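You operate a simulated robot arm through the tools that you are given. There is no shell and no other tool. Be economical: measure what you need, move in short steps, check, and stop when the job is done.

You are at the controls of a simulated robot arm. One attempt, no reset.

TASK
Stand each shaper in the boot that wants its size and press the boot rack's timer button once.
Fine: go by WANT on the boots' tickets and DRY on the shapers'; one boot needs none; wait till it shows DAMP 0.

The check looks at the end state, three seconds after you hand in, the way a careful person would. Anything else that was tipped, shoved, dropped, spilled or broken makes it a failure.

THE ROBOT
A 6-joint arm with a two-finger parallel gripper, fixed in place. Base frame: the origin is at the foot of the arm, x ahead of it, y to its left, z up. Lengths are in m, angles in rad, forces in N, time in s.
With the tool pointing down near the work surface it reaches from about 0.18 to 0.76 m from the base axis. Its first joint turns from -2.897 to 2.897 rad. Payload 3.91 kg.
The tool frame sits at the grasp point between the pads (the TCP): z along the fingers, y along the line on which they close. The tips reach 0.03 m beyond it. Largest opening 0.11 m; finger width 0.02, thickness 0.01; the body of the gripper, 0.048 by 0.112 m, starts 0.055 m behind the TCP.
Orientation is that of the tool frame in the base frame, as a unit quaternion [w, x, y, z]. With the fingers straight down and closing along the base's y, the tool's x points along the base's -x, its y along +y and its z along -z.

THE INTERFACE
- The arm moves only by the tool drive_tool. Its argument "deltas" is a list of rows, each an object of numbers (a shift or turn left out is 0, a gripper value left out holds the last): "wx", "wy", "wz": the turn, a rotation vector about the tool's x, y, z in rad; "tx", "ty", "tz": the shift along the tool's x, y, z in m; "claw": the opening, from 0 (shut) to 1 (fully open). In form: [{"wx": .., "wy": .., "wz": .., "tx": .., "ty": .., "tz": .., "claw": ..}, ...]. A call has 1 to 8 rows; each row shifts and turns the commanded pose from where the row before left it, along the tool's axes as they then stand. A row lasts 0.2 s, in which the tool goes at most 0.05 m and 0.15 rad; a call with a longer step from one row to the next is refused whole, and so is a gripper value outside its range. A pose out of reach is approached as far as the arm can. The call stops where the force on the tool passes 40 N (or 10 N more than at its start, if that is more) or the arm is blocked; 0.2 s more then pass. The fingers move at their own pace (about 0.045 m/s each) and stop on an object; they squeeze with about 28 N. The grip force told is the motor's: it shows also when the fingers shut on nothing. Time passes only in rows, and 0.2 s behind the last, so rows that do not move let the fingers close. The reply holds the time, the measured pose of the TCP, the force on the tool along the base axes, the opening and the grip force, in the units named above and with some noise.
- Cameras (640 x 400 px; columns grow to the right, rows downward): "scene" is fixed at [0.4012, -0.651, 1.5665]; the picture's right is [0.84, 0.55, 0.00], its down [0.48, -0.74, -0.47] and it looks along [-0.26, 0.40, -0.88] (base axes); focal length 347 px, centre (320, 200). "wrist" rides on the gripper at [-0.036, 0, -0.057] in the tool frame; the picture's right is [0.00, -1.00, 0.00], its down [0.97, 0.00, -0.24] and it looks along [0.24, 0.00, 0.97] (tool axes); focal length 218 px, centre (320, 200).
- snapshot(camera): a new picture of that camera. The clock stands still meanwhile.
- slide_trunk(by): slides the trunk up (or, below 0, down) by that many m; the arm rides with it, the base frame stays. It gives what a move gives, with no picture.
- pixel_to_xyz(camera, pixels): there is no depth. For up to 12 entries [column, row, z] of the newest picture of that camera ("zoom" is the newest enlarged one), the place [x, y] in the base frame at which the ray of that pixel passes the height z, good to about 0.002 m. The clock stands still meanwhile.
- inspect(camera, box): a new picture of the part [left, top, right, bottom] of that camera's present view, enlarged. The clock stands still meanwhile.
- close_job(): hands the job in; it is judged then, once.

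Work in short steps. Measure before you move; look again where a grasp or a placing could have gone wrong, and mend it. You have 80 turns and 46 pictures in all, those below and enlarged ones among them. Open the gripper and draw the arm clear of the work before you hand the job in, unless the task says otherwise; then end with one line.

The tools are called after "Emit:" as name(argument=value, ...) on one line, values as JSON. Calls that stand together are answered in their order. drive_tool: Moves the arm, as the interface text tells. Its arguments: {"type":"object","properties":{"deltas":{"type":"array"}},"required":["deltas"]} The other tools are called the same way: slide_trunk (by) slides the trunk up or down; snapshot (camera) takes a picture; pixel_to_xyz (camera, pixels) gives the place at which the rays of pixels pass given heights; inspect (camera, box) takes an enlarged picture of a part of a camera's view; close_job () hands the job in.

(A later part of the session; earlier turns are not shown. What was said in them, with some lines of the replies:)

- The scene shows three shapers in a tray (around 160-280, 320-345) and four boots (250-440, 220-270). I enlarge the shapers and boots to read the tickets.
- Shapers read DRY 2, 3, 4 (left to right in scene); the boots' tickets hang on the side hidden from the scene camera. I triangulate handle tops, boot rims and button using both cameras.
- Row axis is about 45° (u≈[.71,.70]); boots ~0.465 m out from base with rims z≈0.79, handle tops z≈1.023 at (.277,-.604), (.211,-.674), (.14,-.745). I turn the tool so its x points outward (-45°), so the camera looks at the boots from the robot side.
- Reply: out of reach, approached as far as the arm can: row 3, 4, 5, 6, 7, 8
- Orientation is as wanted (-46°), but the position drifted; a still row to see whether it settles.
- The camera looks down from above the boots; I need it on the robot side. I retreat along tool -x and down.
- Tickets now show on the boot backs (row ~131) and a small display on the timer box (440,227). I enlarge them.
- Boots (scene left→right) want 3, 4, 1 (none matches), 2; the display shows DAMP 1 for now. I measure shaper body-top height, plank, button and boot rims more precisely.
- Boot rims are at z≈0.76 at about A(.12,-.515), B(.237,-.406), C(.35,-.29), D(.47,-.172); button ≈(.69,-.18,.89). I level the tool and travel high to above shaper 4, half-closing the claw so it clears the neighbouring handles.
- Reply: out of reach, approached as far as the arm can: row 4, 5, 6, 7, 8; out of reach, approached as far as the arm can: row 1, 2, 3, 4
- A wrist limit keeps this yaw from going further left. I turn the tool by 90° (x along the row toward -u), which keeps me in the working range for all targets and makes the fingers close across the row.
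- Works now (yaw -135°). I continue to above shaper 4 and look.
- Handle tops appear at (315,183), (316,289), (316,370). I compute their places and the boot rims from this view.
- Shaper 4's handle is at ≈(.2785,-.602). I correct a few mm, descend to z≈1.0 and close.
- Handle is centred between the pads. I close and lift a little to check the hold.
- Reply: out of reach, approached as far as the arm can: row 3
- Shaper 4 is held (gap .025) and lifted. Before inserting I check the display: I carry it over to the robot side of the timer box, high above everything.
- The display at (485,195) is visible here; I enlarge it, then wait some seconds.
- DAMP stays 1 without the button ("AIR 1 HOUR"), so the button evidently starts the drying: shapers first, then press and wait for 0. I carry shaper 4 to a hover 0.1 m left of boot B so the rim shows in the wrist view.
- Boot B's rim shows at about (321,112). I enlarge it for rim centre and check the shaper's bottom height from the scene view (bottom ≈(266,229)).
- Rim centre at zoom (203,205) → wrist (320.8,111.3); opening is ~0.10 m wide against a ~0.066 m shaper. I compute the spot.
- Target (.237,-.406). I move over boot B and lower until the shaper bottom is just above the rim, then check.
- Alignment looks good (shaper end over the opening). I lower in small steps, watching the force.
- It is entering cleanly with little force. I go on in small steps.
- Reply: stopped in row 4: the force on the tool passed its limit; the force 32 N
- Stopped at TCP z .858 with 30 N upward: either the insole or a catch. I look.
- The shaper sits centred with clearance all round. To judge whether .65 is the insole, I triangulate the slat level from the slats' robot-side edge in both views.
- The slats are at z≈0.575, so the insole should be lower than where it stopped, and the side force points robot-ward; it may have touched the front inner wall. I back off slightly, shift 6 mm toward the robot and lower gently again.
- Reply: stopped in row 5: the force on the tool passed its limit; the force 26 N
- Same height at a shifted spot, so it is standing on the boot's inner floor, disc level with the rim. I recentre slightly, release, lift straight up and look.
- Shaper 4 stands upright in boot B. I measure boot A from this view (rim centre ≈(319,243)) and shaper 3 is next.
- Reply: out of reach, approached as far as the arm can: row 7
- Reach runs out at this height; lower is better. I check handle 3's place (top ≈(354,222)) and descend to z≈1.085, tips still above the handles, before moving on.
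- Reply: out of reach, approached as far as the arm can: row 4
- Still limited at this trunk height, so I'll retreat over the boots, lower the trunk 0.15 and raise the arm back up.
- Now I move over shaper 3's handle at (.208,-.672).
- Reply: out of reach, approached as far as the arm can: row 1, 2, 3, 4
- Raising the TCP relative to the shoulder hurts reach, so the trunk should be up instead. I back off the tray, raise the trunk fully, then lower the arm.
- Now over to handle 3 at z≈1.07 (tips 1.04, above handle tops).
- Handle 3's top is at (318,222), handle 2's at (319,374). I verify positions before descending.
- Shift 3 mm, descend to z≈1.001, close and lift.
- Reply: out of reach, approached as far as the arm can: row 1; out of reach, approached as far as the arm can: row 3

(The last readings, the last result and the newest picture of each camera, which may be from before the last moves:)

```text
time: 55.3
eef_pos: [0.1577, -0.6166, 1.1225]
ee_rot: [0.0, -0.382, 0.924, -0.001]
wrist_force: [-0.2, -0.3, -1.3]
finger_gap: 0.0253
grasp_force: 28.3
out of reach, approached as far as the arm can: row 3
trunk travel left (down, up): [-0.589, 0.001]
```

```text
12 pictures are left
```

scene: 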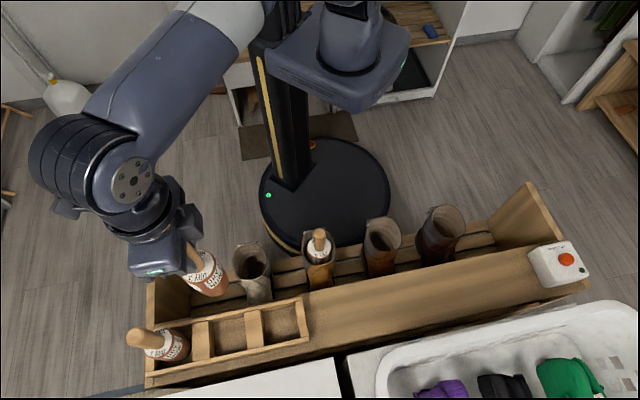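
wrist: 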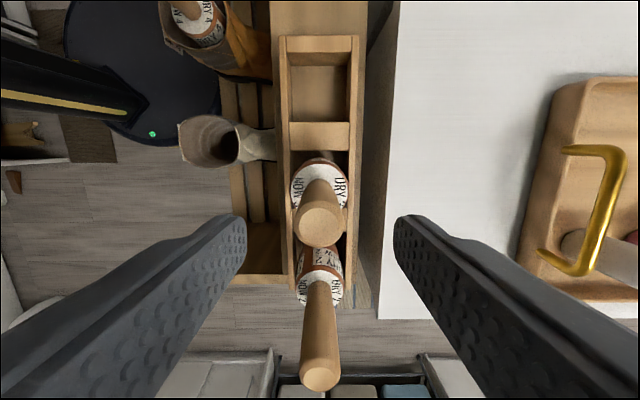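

Shaper 3 is held and clear of the tray. I hover 0.1 m left of boot A to measure its rim as I did with boot B.

Emit:
drive_tool(deltas=[{"tz": -0.03, "ty": 0.03}, {"ty": 0.04}, {"ty": 0.0245}, {"tx": 0.03}, {"tx": 0.025}, {}])

Emit:
inspect(camera="wrist", box=[240, 20, 400, 180])

```text
time: 56.7
eef_pos: [0.0494, -0.5884, 1.1534]
ee_rot: [-0.001, -0.381, 0.924, -0.002]
wrist_force: [-0.7, 0.3, -1.9]
finger_gap: 0.0255
grasp_force: 28.0
trunk travel left (down, up): [-0.589, 0.001]
```

```text
2.50 times, centred on (320, 100) of wrist
```

zoom: 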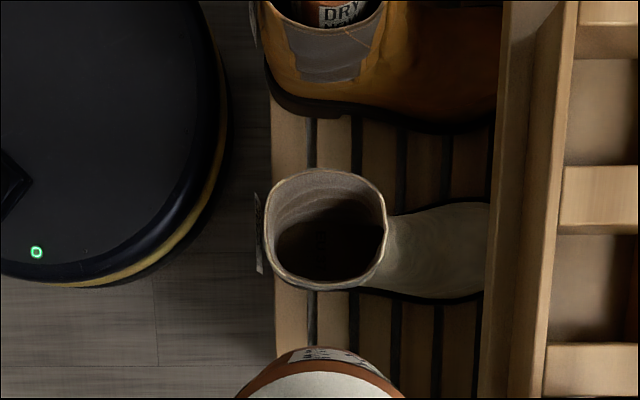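

Boot A's rim centre is at zoom (325,229).

Emit:
pixel_to_xyz(camera="zoom", pixels=[[325, 229, 0.76], [325, 229, 0.75]])

```text
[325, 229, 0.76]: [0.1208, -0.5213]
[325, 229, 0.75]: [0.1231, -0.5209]
```

Target (.121,-.519). I move over and lower to just inside the rim, then check.

Emit:
drive_tool(deltas=[{"tx": -0.033, "ty": -0.0005}, {"tx": -0.033, "ty": -0.0005}, {"tx": -0.0337, "ty": -0.0005}, {"tz": 0.04}, {"tz": 0.04}, {"tz": 0.04}, {"tz": 0.025}, {}])

Emit:
snapshot(camera="wrist")

```text
time: 58.5
eef_pos: [0.1205, -0.5155, 1.0035]
ee_rot: [0.0, -0.381, 0.925, -0.002]
wrist_force: [-0.1, -0.2, -1.7]
finger_gap: 0.0252
grasp_force: 27.2
trunk travel left (down, up): [-0.589, 0.001]
```

```text
10 pictures are left
```

wrist: 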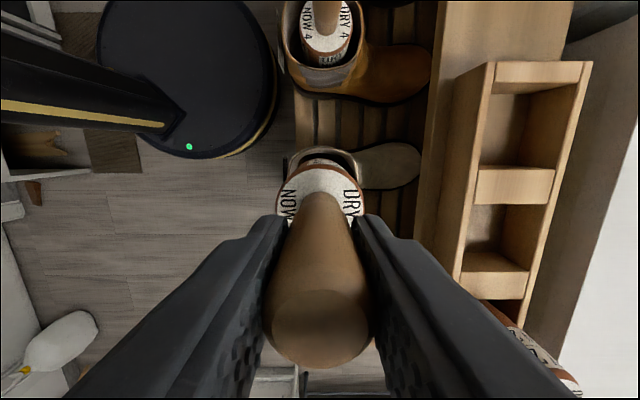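

Aligned like before. I trim 3 mm and lower; expecting the stop near z .858.

Emit:
drive_tool(deltas=[{"tx": 0.002, "ty": -0.0025}, {"tz": 0.03}, {"tz": 0.03}, {"tz": 0.03}, {"tz": 0.03}, {"tz": 0.01}, {}])

Emit:
drive_tool(deltas=[{"tz": 0.008}, {"tz": 0.008}, {"tz": 0.006}, {"tz": 0.006}, {}])

```text
time: 60.1
eef_pos: [0.1212, -0.5226, 0.8767]
ee_rot: [0.0, -0.38, 0.925, -0.002]
wrist_force: [0.7, -0.3, -1.3]
finger_gap: 0.0251
grasp_force: 27.8
trunk travel left (down, up): [-0.589, 0.001]
```

```text
time: 61.0
eef_pos: [0.122, -0.5226, 0.8582]
ee_rot: [-0.002, -0.382, 0.924, -0.003]
wrist_force: [-0.8, 7.0, 18.8]
finger_gap: 0.0253
grasp_force: 28.0
trunk travel left (down, up): [-0.589, 0.001]
stopped in row 4: the force on the tool passed its limit (the readings are from after the stop); the commanded pose is now the measured one
```

Seated at the same depth (.858). I relieve, release and rise.

Emit:
drive_tool(deltas=[{"tz": -0.002}, {"claw": 0.55}, {}, {}, {}, {"tz": -0.03}, {"tz": -0.04}, {"tz": -0.04}])

Emit:
drive_tool(deltas=[{"tz": -0.04}, {"tz": -0.04}, {"tz": -0.025}, {}])

Emit:
snapshot(camera="scene")

```text
time: 62.8
eef_pos: [0.1183, -0.524, 0.9679]
ee_rot: [0.0, -0.382, 0.924, -0.003]
wrist_force: [0.1, -0.3, -0.2]
finger_gap: 0.0602
grasp_force: 0.1
trunk travel left (down, up): [-0.589, 0.001]
```

```text
time: 63.8
eef_pos: [0.1209, -0.5237, 1.0718]
ee_rot: [-0.001, -0.382, 0.924, -0.003]
wrist_force: [0.5, 0.1, -1.1]
finger_gap: 0.0603
grasp_force: 0.0
trunk travel left (down, up): [-0.589, 0.001]
```

```text
9 pictures are left
```

scene: 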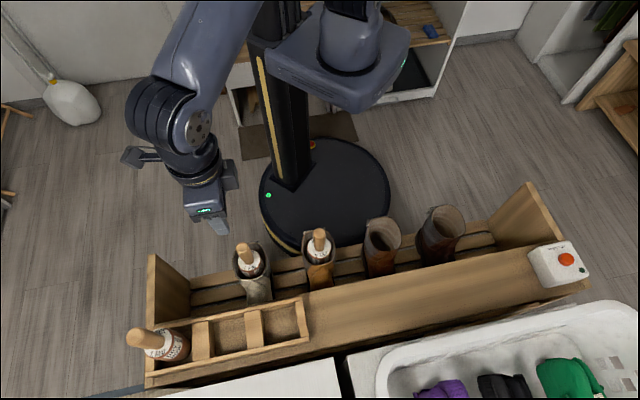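

Shapers 3 and 4 stand well. Shaper 2 is at the reach limit (r≈.755), so I turn to yaw -105° and lean the tool outward 0.35 rad about its closing axis, then approach its handle from the robot side.

Emit:
drive_tool(deltas=[{"wx": -0.0055, "wy": -0.0023, "claw": 0.9}, {"wz": -0.13}, {"wz": -0.13}, {"wz": -0.13}, {"wz": -0.13}, {"wy": 0.12}, {"wy": 0.12}, {"wy": 0.11}])

Emit:
drive_tool(deltas=[{}])

```text
time: 65.6
eef_pos: [0.1213, -0.5229, 1.0713]
ee_rot: [-0.14, -0.596, 0.783, -0.107]
wrist_force: [-0.7, -0.2, 0.8]
finger_gap: 0.099
grasp_force: 0.1
trunk travel left (down, up): [-0.589, 0.001]
```

```text
time: 66.0
eef_pos: [0.1228, -0.5234, 1.0712]
ee_rot: [-0.14, -0.597, 0.783, -0.106]
wrist_force: [0.3, -0.3, 0.2]
finger_gap: 0.0989
grasp_force: 0.0
trunk travel left (down, up): [-0.589, 0.001]
```

Orientation is as planned. I move to a start point 0.12 m robot-side of handle 2 at z≈1.0 and look.

Emit:
drive_tool(deltas=[{"tx": 0.0194, "ty": -0.0237, "tz": 0.0323}, {"tx": 0.0194, "ty": -0.0237, "tz": 0.0323}, {"tx": 0.0194, "ty": -0.0237, "tz": 0.0323}, {}])

Emit:
snapshot(camera="wrist")

```text
time: 67.0
eef_pos: [0.1664, -0.6248, 0.9979]
ee_rot: [-0.139, -0.597, 0.783, -0.106]
wrist_force: [-0.3, 0.2, 0.1]
finger_gap: 0.0991
grasp_force: 0.0
trunk travel left (down, up): [-0.589, 0.001]
```

```text
8 pictures are left
```

wrist: 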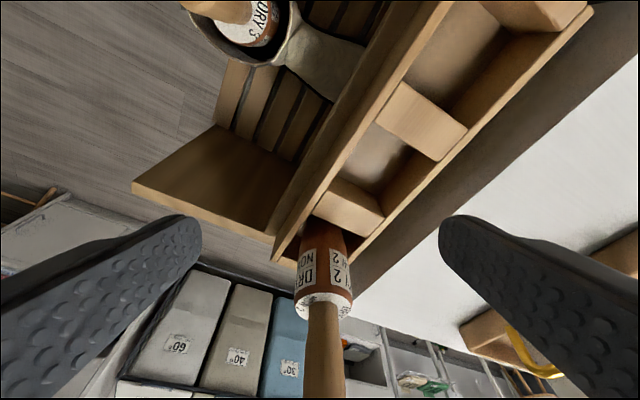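

Handle 2 is centred between the open fingers (column 323). I advance 0.12 m horizontally to it.

Emit:
drive_tool(deltas=[{"tx": 0.0287, "tz": 0.0105}, {"tx": 0.0287, "tz": 0.0105}, {"tx": 0.0287, "tz": 0.0105}, {"tx": 0.0285, "tz": 0.0105}, {}])

Emit:
snapshot(camera="wrist")

```text
time: 68.2
eef_pos: [0.1358, -0.7437, 1.0013]
ee_rot: [-0.139, -0.597, 0.783, -0.105]
wrist_force: [0.4, 0.2, -0.3]
finger_gap: 0.0991
grasp_force: 0.1
trunk travel left (down, up): [-0.589, 0.001]
```

```text
7 pictures are left
```

wrist: 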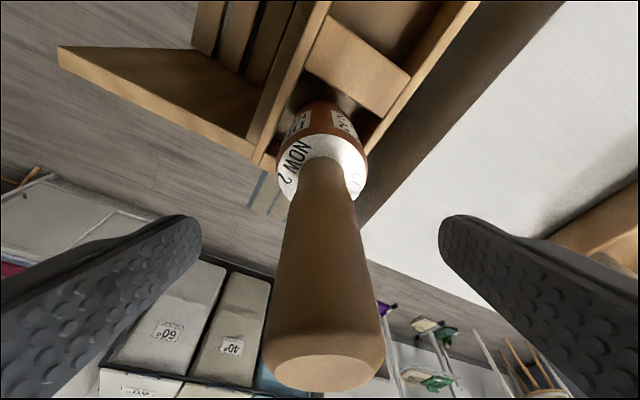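

Reached and centred. I close, then lift vertically.

Emit:
drive_tool(deltas=[{"claw": 0}, {}, {}, {}, {}, {}, {"tx": 0.0069, "tz": -0.0188}, {"tx": 0.0069, "tz": -0.0188}])

Emit:
drive_tool(deltas=[{"tx": 0.0103, "tz": -0.0282}, {"tx": 0.0069, "tz": -0.0188}, {}])

```text
time: 70.0
eef_pos: [0.138, -0.7407, 1.0407]
ee_rot: [-0.14, -0.597, 0.783, -0.105]
wrist_force: [0.3, -0.5, -1.8]
finger_gap: 0.0252
grasp_force: 27.8
trunk travel left (down, up): [-0.589, 0.001]
```

```text
time: 70.8
eef_pos: [0.1356, -0.7432, 1.0917]
ee_rot: [-0.139, -0.598, 0.782, -0.106]
wrist_force: [0.2, 0.5, -0.8]
finger_gap: 0.0255
grasp_force: 28.1
trunk travel left (down, up): [-0.589, 0.001]
```

Shaper 2 is lifted .09. I raise it further while drawing inward, then carry it toward boot D, hovering beside it.

Emit:
drive_tool(deltas=[{"tx": -0.0237, "tz": -0.0299}, {"tx": -0.0237, "tz": -0.0299}, {"tx": -0.0237, "tz": -0.0299}, {"tx": -0.0237, "tz": -0.0299}, {}])

Emit:
drive_tool(deltas=[{"tx": -0.0434, "ty": -0.0028, "tz": -0.0158}, {"tx": -0.0434, "ty": -0.0028, "tz": -0.0158}, {"tx": -0.0434, "ty": -0.0028, "tz": -0.0158}, {"tx": -0.0434, "ty": -0.0028, "tz": -0.0158}, {"tx": -0.0434, "ty": -0.0028, "tz": -0.0158}, {"tx": -0.0434, "ty": -0.0028, "tz": -0.0158}])

Emit:
drive_tool(deltas=[{"tx": -0.0434, "ty": -0.0028, "tz": -0.0158}, {"tx": -0.0434, "ty": -0.0028, "tz": -0.0158}, {"tx": -0.0434, "ty": -0.0028, "tz": -0.0158}, {"tx": -0.0434, "ty": -0.0028, "tz": -0.0158}, {"tx": -0.0434, "ty": -0.0028, "tz": -0.0158}, {}])

Emit:
snapshot(camera="wrist")

```text
time: 72.0
eef_pos: [0.1699, -0.6184, 1.1712]
ee_rot: [-0.14, -0.597, 0.783, -0.106]
wrist_force: [-0.3, 0.1, -2.1]
finger_gap: 0.0254
grasp_force: 28.2
trunk travel left (down, up): [-0.589, 0.001]
```

```text
time: 73.4
eef_pos: [0.2617, -0.3535, 1.1739]
ee_rot: [-0.14, -0.597, 0.783, -0.107]
wrist_force: [-0.3, -0.1, -2.2]
finger_gap: 0.0252
grasp_force: 28.2
trunk travel left (down, up): [-0.589, 0.001]
```

```text
time: 74.8
eef_pos: [0.3351, -0.132, 1.1706]
ee_rot: [-0.139, -0.598, 0.782, -0.106]
wrist_force: [-0.3, 0.7, -2.4]
finger_gap: 0.0255
grasp_force: 27.9
trunk travel left (down, up): [-0.589, 0.001]
```

```text
6 pictures are left
```

wrist: 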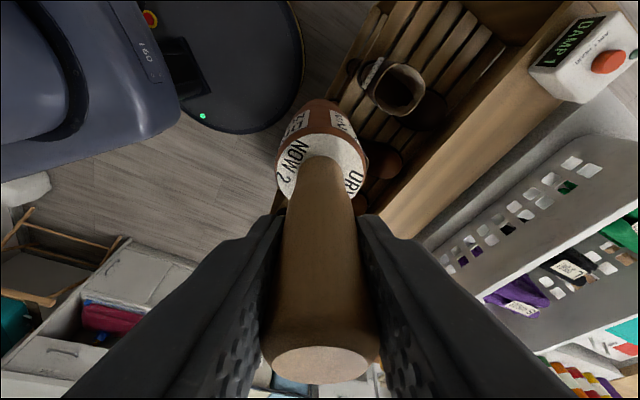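

Boot D's rim is centred at about (399,89) and the button at (608,62). I compute both.

Emit:
pixel_to_xyz(camera="wrist", pixels=[[399, 89, 0.76], [373, 89, 0.76], [426, 89, 0.76], [399, 64, 0.76], [399, 115, 0.76], [608, 62, 0.88], [608, 62, 0.9]])

```text
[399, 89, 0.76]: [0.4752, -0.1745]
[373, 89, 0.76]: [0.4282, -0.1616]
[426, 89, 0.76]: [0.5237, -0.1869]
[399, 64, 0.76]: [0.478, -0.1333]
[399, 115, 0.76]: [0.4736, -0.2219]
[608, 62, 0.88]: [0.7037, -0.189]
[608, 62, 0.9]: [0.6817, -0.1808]
```

Target D (.473,-.175). I move laterally over it and lower to just above the rim, then check.

Emit:
drive_tool(deltas=[{"tx": 0.0043, "ty": -0.0361, "tz": 0.0016}, {"ty": -0.0361}, {"ty": -0.0361}, {"ty": -0.0361}, {"tx": -0.0142, "tz": 0.0387}, {"tx": -0.0142, "tz": 0.0387}, {"tx": -0.0142, "tz": 0.0387}, {"tx": -0.0142, "tz": 0.0387}])

Emit:
inspect(camera="scene", box=[340, 130, 540, 255])

```text
time: 76.6
eef_pos: [0.4739, -0.1793, 1.0032]
ee_rot: [-0.139, -0.596, 0.783, -0.105]
wrist_force: [0.5, -0.2, -1.3]
finger_gap: 0.0254
grasp_force: 28.2
trunk travel left (down, up): [-0.589, 0.001]
```

```text
3.20 times, centred on (440, 192) of scene
```

zoom: 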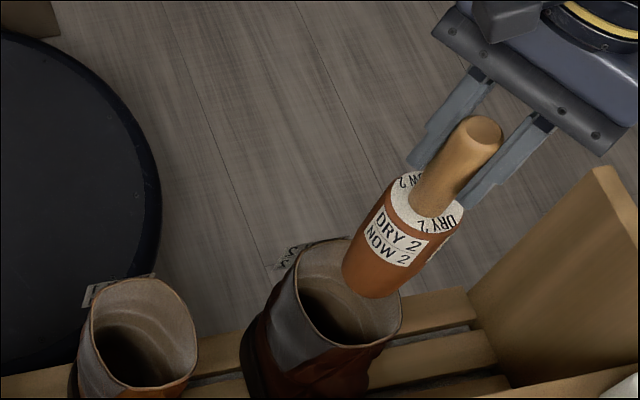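

Shaper 2 lines up over boot D's opening. I trim 3 mm and lower to near the seat.

Emit:
drive_tool(deltas=[{"tx": -0.002, "ty": 0.0025, "tz": -0.0008}, {"tx": -0.0107, "tz": 0.0293}, {"tx": -0.0107, "tz": 0.0293}, {"tx": -0.0107, "tz": 0.0293}, {"tx": -0.0107, "tz": 0.0293}, {}])

Emit:
drive_tool(deltas=[{"tx": -0.0027, "tz": 0.0075}, {"tx": -0.0027, "tz": 0.0075}, {"tx": -0.0021, "tz": 0.0056}, {"tx": -0.0021, "tz": 0.0056}, {}])

```text
time: 78.0
eef_pos: [0.4686, -0.1769, 0.8804]
ee_rot: [-0.14, -0.597, 0.783, -0.105]
wrist_force: [0.2, 0.0, -1.7]
finger_gap: 0.0252
grasp_force: 28.2
trunk travel left (down, up): [-0.589, 0.001]
```

```text
time: 79.2
eef_pos: [0.4693, -0.1755, 0.8555]
ee_rot: [-0.138, -0.597, 0.783, -0.107]
wrist_force: [-2.6, 0.7, 28.4]
finger_gap: 0.0252
grasp_force: 28.3
trunk travel left (down, up): [-0.589, 0.001]
```

Seated (z .8555). I relieve, release and withdraw along the finger direction.

Emit:
drive_tool(deltas=[{"tx": 0.0007, "tz": -0.0019}, {"claw": 0.6}, {}, {}, {}, {"tz": -0.03}, {"tz": -0.04}, {"tz": -0.04}])

Emit:
drive_tool(deltas=[{"tz": -0.04}, {"tz": -0.04}, {"wy": -0.12}, {"wy": -0.12}, {"wy": -0.11}, {}])

Emit:
snapshot(camera="scene")

```text
time: 81.0
eef_pos: [0.4775, -0.1401, 0.9574]
ee_rot: [-0.14, -0.597, 0.783, -0.105]
wrist_force: [0.0, -0.5, -1.1]
finger_gap: 0.0659
grasp_force: 0.0
trunk travel left (down, up): [-0.589, 0.001]
```

```text
time: 82.4
eef_pos: [0.4879, -0.1127, 1.034]
ee_rot: [0.0, -0.607, 0.795, 0.0]
wrist_force: [-0.7, -0.8, 0.2]
finger_gap: 0.0662
grasp_force: 0.0
trunk travel left (down, up): [-0.589, 0.001]
```

```text
4 pictures are left
```

scene: 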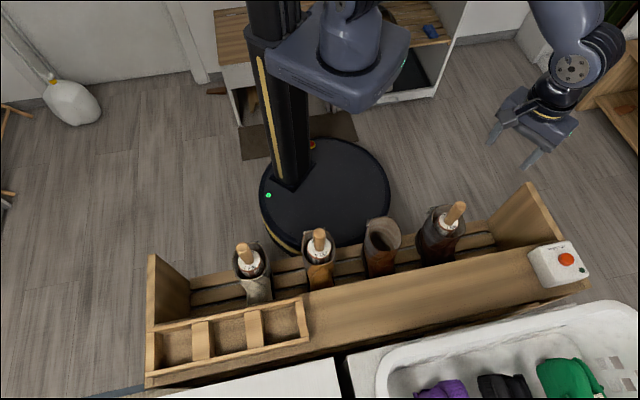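

All three shapers stand upright in A (3), B (4), D (2); C stays empty. Now I close the fingers and go above the button (~(.694,-.185,.888)), then look.

Emit:
drive_tool(deltas=[{"claw": 0}, {"tx": 0.003, "ty": -0.0436}, {"tx": 0.003, "ty": -0.0436}, {"tx": 0.003, "ty": -0.0436}, {"tx": 0.003, "ty": -0.0436}, {"tx": 0.003, "ty": -0.0434, "tz": 0.02}, {"tz": 0.03}, {}])

Emit:
snapshot(camera="wrist")

```text
time: 84.2
eef_pos: [0.692, -0.1862, 0.9824]
ee_rot: [-0.001, -0.606, 0.796, 0.0]
wrist_force: [0.8, 0.2, -0.5]
finger_gap: 0.0
grasp_force: 27.7
trunk travel left (down, up): [-0.589, 0.001]
```

```text
3 pictures are left
```

wrist: 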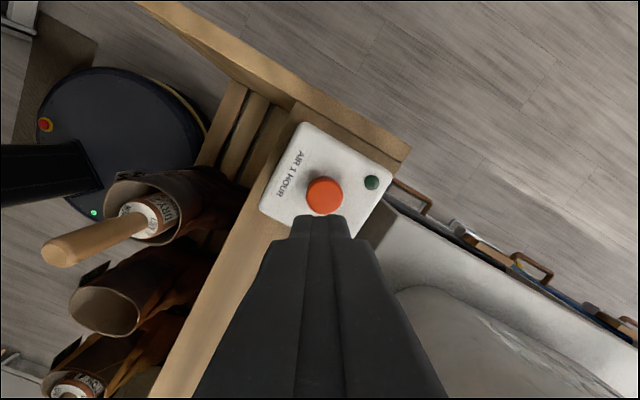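

Button top is at about (325,195). I compute its place relative to the TCP.

Emit:
pixel_to_xyz(camera="wrist", pixels=[[325, 195, 0.89], [325, 195, 0.88], [325, 195, 0.87]])

```text
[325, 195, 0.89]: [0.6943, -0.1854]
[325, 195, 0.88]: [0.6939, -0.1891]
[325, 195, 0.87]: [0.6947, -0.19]
```

It is within 2 mm of the TCP. I descend and press slowly until the force rises.

Emit:
drive_tool(deltas=[{"ty": -0.002, "tz": 0.02}, {"tz": 0.02}, {"tz": 0.008}, {"tz": 0.006}, {"tz": 0.005}, {"tz": 0.004}, {"tz": 0.004}, {"tz": 0.003}])

```text
time: 86.0
eef_pos: [0.6943, -0.1861, 0.9164]
ee_rot: [0.001, -0.606, 0.796, -0.003]
wrist_force: [0.6, 0.4, 21.0]
finger_gap: 0.0
grasp_force: 28.6
trunk travel left (down, up): [-0.589, 0.001]
```

21 N contact at z .916. I press a few mm more without lifting, to be sure the button goes down.

Emit:
drive_tool(deltas=[{"tz": 0.003}, {"tz": 0.002}, {"tz": 0.002}])

Emit:
inspect(camera="scene", box=[500, 200, 640, 310])

```text
time: 86.8
eef_pos: [0.6948, -0.1866, 0.9176]
ee_rot: [0.005, -0.606, 0.795, -0.008]
wrist_force: [-7.2, 2.6, 21.2]
finger_gap: 0.0003
grasp_force: 28.1
trunk travel left (down, up): [-0.589, 0.001]
stopped in row 3: the force on the tool passed its limit (the readings are from after the stop); the commanded pose is now the measured one
```

```text
3.64 times, centred on (570, 255) of scene
```

zoom: 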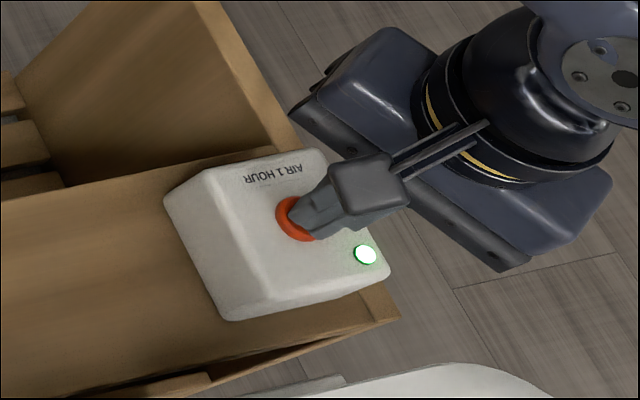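

The green lamp is lit: pressed once. I rise straight up, then move to a viewpoint for the display.

Emit:
drive_tool(deltas=[{"tz": -0.03}, {"tz": -0.04}, {"tz": -0.03}, {"tx": -0.0228, "ty": 0.0432}, {"tx": -0.0228, "ty": 0.0432}, {"tx": -0.0228, "ty": 0.0432}, {"tx": -0.0228, "ty": 0.0432}, {"tx": -0.0228, "ty": 0.0432}])

Emit:
drive_tool(deltas=[{"tz": -0.04}, {"tz": -0.04}, {"tz": -0.04}, {"claw": 0.4}, {}, {}, {}, {}])

Emit:
drive_tool(deltas=[{}, {}, {}, {}, {}, {}, {}, {}])

Emit:
drive_tool(deltas=[{}, {}, {}, {}, {}, {}, {}, {}])

Emit:
drive_tool(deltas=[{}, {}, {}, {}, {}, {}, {}, {}])

Emit:
drive_tool(deltas=[{}, {}, {}, {}, {}, {}, {}, {}])

Emit:
drive_tool(deltas=[{}, {}, {}, {}, {}, {}, {}, {}])

Emit:
drive_tool(deltas=[{}, {}, {}, {}, {}, {}, {}, {}])

```text
time: 88.5
eef_pos: [0.5162, -0.0191, 1.0092]
ee_rot: [0.001, -0.606, 0.795, -0.004]
wrist_force: [-0.5, -0.6, -0.5]
finger_gap: 0.0
grasp_force: 28.1
trunk travel left (down, up): [-0.589, 0.001]
```

```text
time: 90.3
eef_pos: [0.5166, -0.0192, 1.1269]
ee_rot: [0.001, -0.607, 0.795, -0.003]
wrist_force: [0.7, 0.4, 0.2]
finger_gap: 0.0442
grasp_force: 0.1
trunk travel left (down, up): [-0.589, 0.001]
```

```text
time: 92.2
eef_pos: [0.5158, -0.0182, 1.127]
ee_rot: [0.001, -0.606, 0.795, -0.004]
wrist_force: [0.3, 0.3, -0.3]
finger_gap: 0.0441
grasp_force: 0.0
trunk travel left (down, up): [-0.589, 0.001]
```

```text
time: 94.0
eef_pos: [0.5171, -0.0189, 1.1271]
ee_rot: [0.001, -0.606, 0.796, -0.004]
wrist_force: [0.2, -0.5, 0.2]
finger_gap: 0.044
grasp_force: 0.0
trunk travel left (down, up): [-0.589, 0.001]
```

```text
time: 95.8
eef_pos: [0.5172, -0.019, 1.1268]
ee_rot: [0.002, -0.606, 0.796, -0.003]
wrist_force: [0.2, -0.8, -0.6]
finger_gap: 0.0438
grasp_force: 0.0
trunk travel left (down, up): [-0.589, 0.001]
```

```text
time: 97.5
eef_pos: [0.5167, -0.019, 1.1267]
ee_rot: [0.001, -0.606, 0.796, -0.004]
wrist_force: [0.1, -0.1, 0.7]
finger_gap: 0.0439
grasp_force: 0.0
trunk travel left (down, up): [-0.589, 0.001]
```

```text
time: 99.3
eef_pos: [0.516, -0.019, 1.1285]
ee_rot: [0.002, -0.607, 0.795, -0.003]
wrist_force: [-0.4, -0.5, -0.5]
finger_gap: 0.0439
grasp_force: 0.1
trunk travel left (down, up): [-0.589, 0.001]
```

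```text
time: 101.2
eef_pos: [0.5164, -0.0194, 1.127]
ee_rot: [0.002, -0.606, 0.795, -0.003]
wrist_force: [0.3, -0.1, -0.1]
finger_gap: 0.0441
grasp_force: 0.0
trunk travel left (down, up): [-0.589, 0.001]
```

Fourteen seconds have passed since the press. I use one picture to read the display and see the boots.

Emit:
snapshot(camera="wrist")

```text
1 pictures are left
```

wrist: 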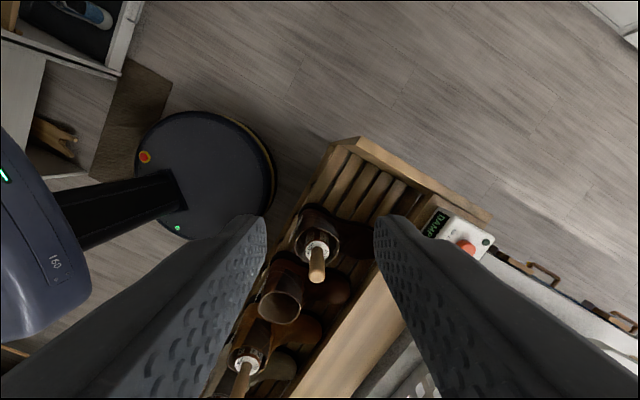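

The digit is hidden behind a finger, though the lamp seems out again. I shift the viewpoint so the display clears the fingers, close them, wait longer, then use the last picture.

Emit:
drive_tool(deltas=[{"tx": 0.02, "ty": 0.015, "claw": 0}, {"tx": 0.02, "ty": 0.015}, {"tx": 0.02, "ty": 0.015}, {"tx": 0.02, "ty": 0.015}, {}, {}, {}, {}])

Emit:
drive_tool(deltas=[{}, {}, {}, {}, {}, {}, {}, {}])

Emit:
drive_tool(deltas=[{}, {}, {}, {}, {}, {}, {}, {}])

Emit:
drive_tool(deltas=[{}, {}, {}, {}, {}, {}, {}, {}])

Emit:
drive_tool(deltas=[{}, {}, {}, {}, {}, {}, {}, {}])

Emit:
drive_tool(deltas=[{}, {}, {}, {}, {}, {}, {}, {}])

Emit:
drive_tool(deltas=[{}, {}, {}, {}, {}, {}, {}, {}])

Emit:
drive_tool(deltas=[{}, {}, {}, {}, {}, {}, {}, {}])

Emit:
drive_tool(deltas=[{}, {}, {}, {}, {}, {}, {}, {}])

Emit:
drive_tool(deltas=[{}, {}, {}, {}, {}, {}, {}, {}])

Emit:
drive_tool(deltas=[{}, {}, {}, {}, {}, {}, {}, {}])

Emit:
drive_tool(deltas=[{}, {}, {}, {}, {}, {}, {}, {}])

```text
time: 103.0
eef_pos: [0.436, -0.0788, 1.1285]
ee_rot: [0.001, -0.607, 0.795, -0.003]
wrist_force: [-0.5, 0.7, 1.1]
finger_gap: 0.0
grasp_force: 27.9
trunk travel left (down, up): [-0.589, 0.001]
```

```text
time: 104.8
eef_pos: [0.4361, -0.0793, 1.1286]
ee_rot: [0.001, -0.606, 0.796, -0.004]
wrist_force: [-0.5, -0.2, -0.2]
finger_gap: 0.0001
grasp_force: 27.8
trunk travel left (down, up): [-0.589, 0.001]
```

```text
time: 106.5
eef_pos: [0.4353, -0.0786, 1.1293]
ee_rot: [0.001, -0.606, 0.796, -0.003]
wrist_force: [0.1, -0.4, 0.3]
finger_gap: 0.0
grasp_force: 28.0
trunk travel left (down, up): [-0.589, 0.001]
```

```text
time: 108.3
eef_pos: [0.4355, -0.0792, 1.1291]
ee_rot: [0.001, -0.606, 0.796, -0.003]
wrist_force: [-0.2, -0.3, -0.5]
finger_gap: 0.0
grasp_force: 28.2
trunk travel left (down, up): [-0.589, 0.001]
```

```text
time: 110.2
eef_pos: [0.4377, -0.0778, 1.1286]
ee_rot: [0.002, -0.606, 0.796, -0.004]
wrist_force: [0.8, 0.1, -0.1]
finger_gap: 0.0
grasp_force: 27.8
trunk travel left (down, up): [-0.589, 0.001]
```

```text
time: 112.0
eef_pos: [0.4355, -0.0785, 1.1296]
ee_rot: [0.001, -0.607, 0.795, -0.004]
wrist_force: [0.5, 1.0, -0.2]
finger_gap: 0.0001
grasp_force: 28.0
trunk travel left (down, up): [-0.589, 0.001]
```

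```text
time: 113.8
eef_pos: [0.4359, -0.0801, 1.1288]
ee_rot: [0.001, -0.605, 0.796, -0.004]
wrist_force: [0.0, -0.2, 0.1]
finger_gap: 0.0
grasp_force: 28.3
trunk travel left (down, up): [-0.589, 0.001]
```

```text
time: 115.5
eef_pos: [0.4354, -0.0793, 1.1297]
ee_rot: [0.002, -0.605, 0.796, -0.003]
wrist_force: [-0.8, -1.0, -0.1]
finger_gap: 0.0001
grasp_force: 28.5
trunk travel left (down, up): [-0.589, 0.001]
```

```text
time: 117.3
eef_pos: [0.4357, -0.0785, 1.1293]
ee_rot: [0.001, -0.607, 0.795, -0.003]
wrist_force: [-0.8, -0.6, 0.4]
finger_gap: 0.0
grasp_force: 28.0
trunk travel left (down, up): [-0.589, 0.001]
```

```text
time: 119.2
eef_pos: [0.4357, -0.078, 1.1298]
ee_rot: [0.001, -0.606, 0.796, -0.004]
wrist_force: [0.4, 0.2, 0.0]
finger_gap: 0.0
grasp_force: 28.1
trunk travel left (down, up): [-0.589, 0.001]
```

```text
time: 121.0
eef_pos: [0.436, -0.0776, 1.1297]
ee_rot: [0.002, -0.606, 0.796, -0.003]
wrist_force: [-0.5, 0.1, -0.2]
finger_gap: 0.0
grasp_force: 27.7
trunk travel left (down, up): [-0.589, 0.001]
```

```text
time: 122.8
eef_pos: [0.4372, -0.0783, 1.1293]
ee_rot: [0.001, -0.606, 0.795, -0.003]
wrist_force: [0.3, -0.1, -0.2]
finger_gap: 0.0
grasp_force: 27.7
trunk travel left (down, up): [-0.589, 0.001]
```

The clock is at 122.8, 36 s after the press; the display should now appear near (475,170). I use the last picture there.

Emit:
inspect(camera="wrist", box=[400, 110, 560, 210])

```text
4.00 times, centred on (480, 160) of wrist
```

zoom: 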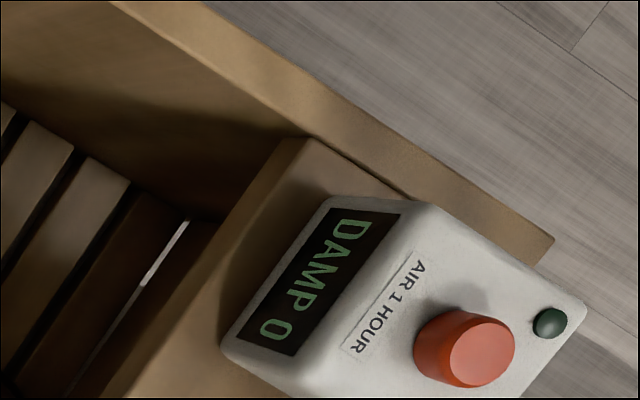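

It shows DAMP 0. I open the gripper and draw the arm back and up, clear of the work.

Emit:
drive_tool(deltas=[{"tz": -0.03, "claw": 1}, {"tz": -0.03}, {"tx": -0.04}, {"tx": -0.04}, {"tx": -0.04}, {"tx": -0.04}, {}, {}])

```text
time: 124.5
eef_pos: [0.4785, 0.0774, 1.1895]
ee_rot: [0.001, -0.606, 0.796, -0.003]
wrist_force: [0.9, 0.0, -0.4]
finger_gap: 0.1098
grasp_force: 0.1
trunk travel left (down, up): [-0.589, 0.001]
```

The gripper is open and clear; I hand the job in.

Emit:
close_job()

```text
The job is handed in.
```

The job is handed in: shapers 3, 4 and 2 stand in the boots that want 3, 4 and 2, the boot that wants 1 is empty, the timer button was pressed once, and the display showed DAMP 0 before I handed in.
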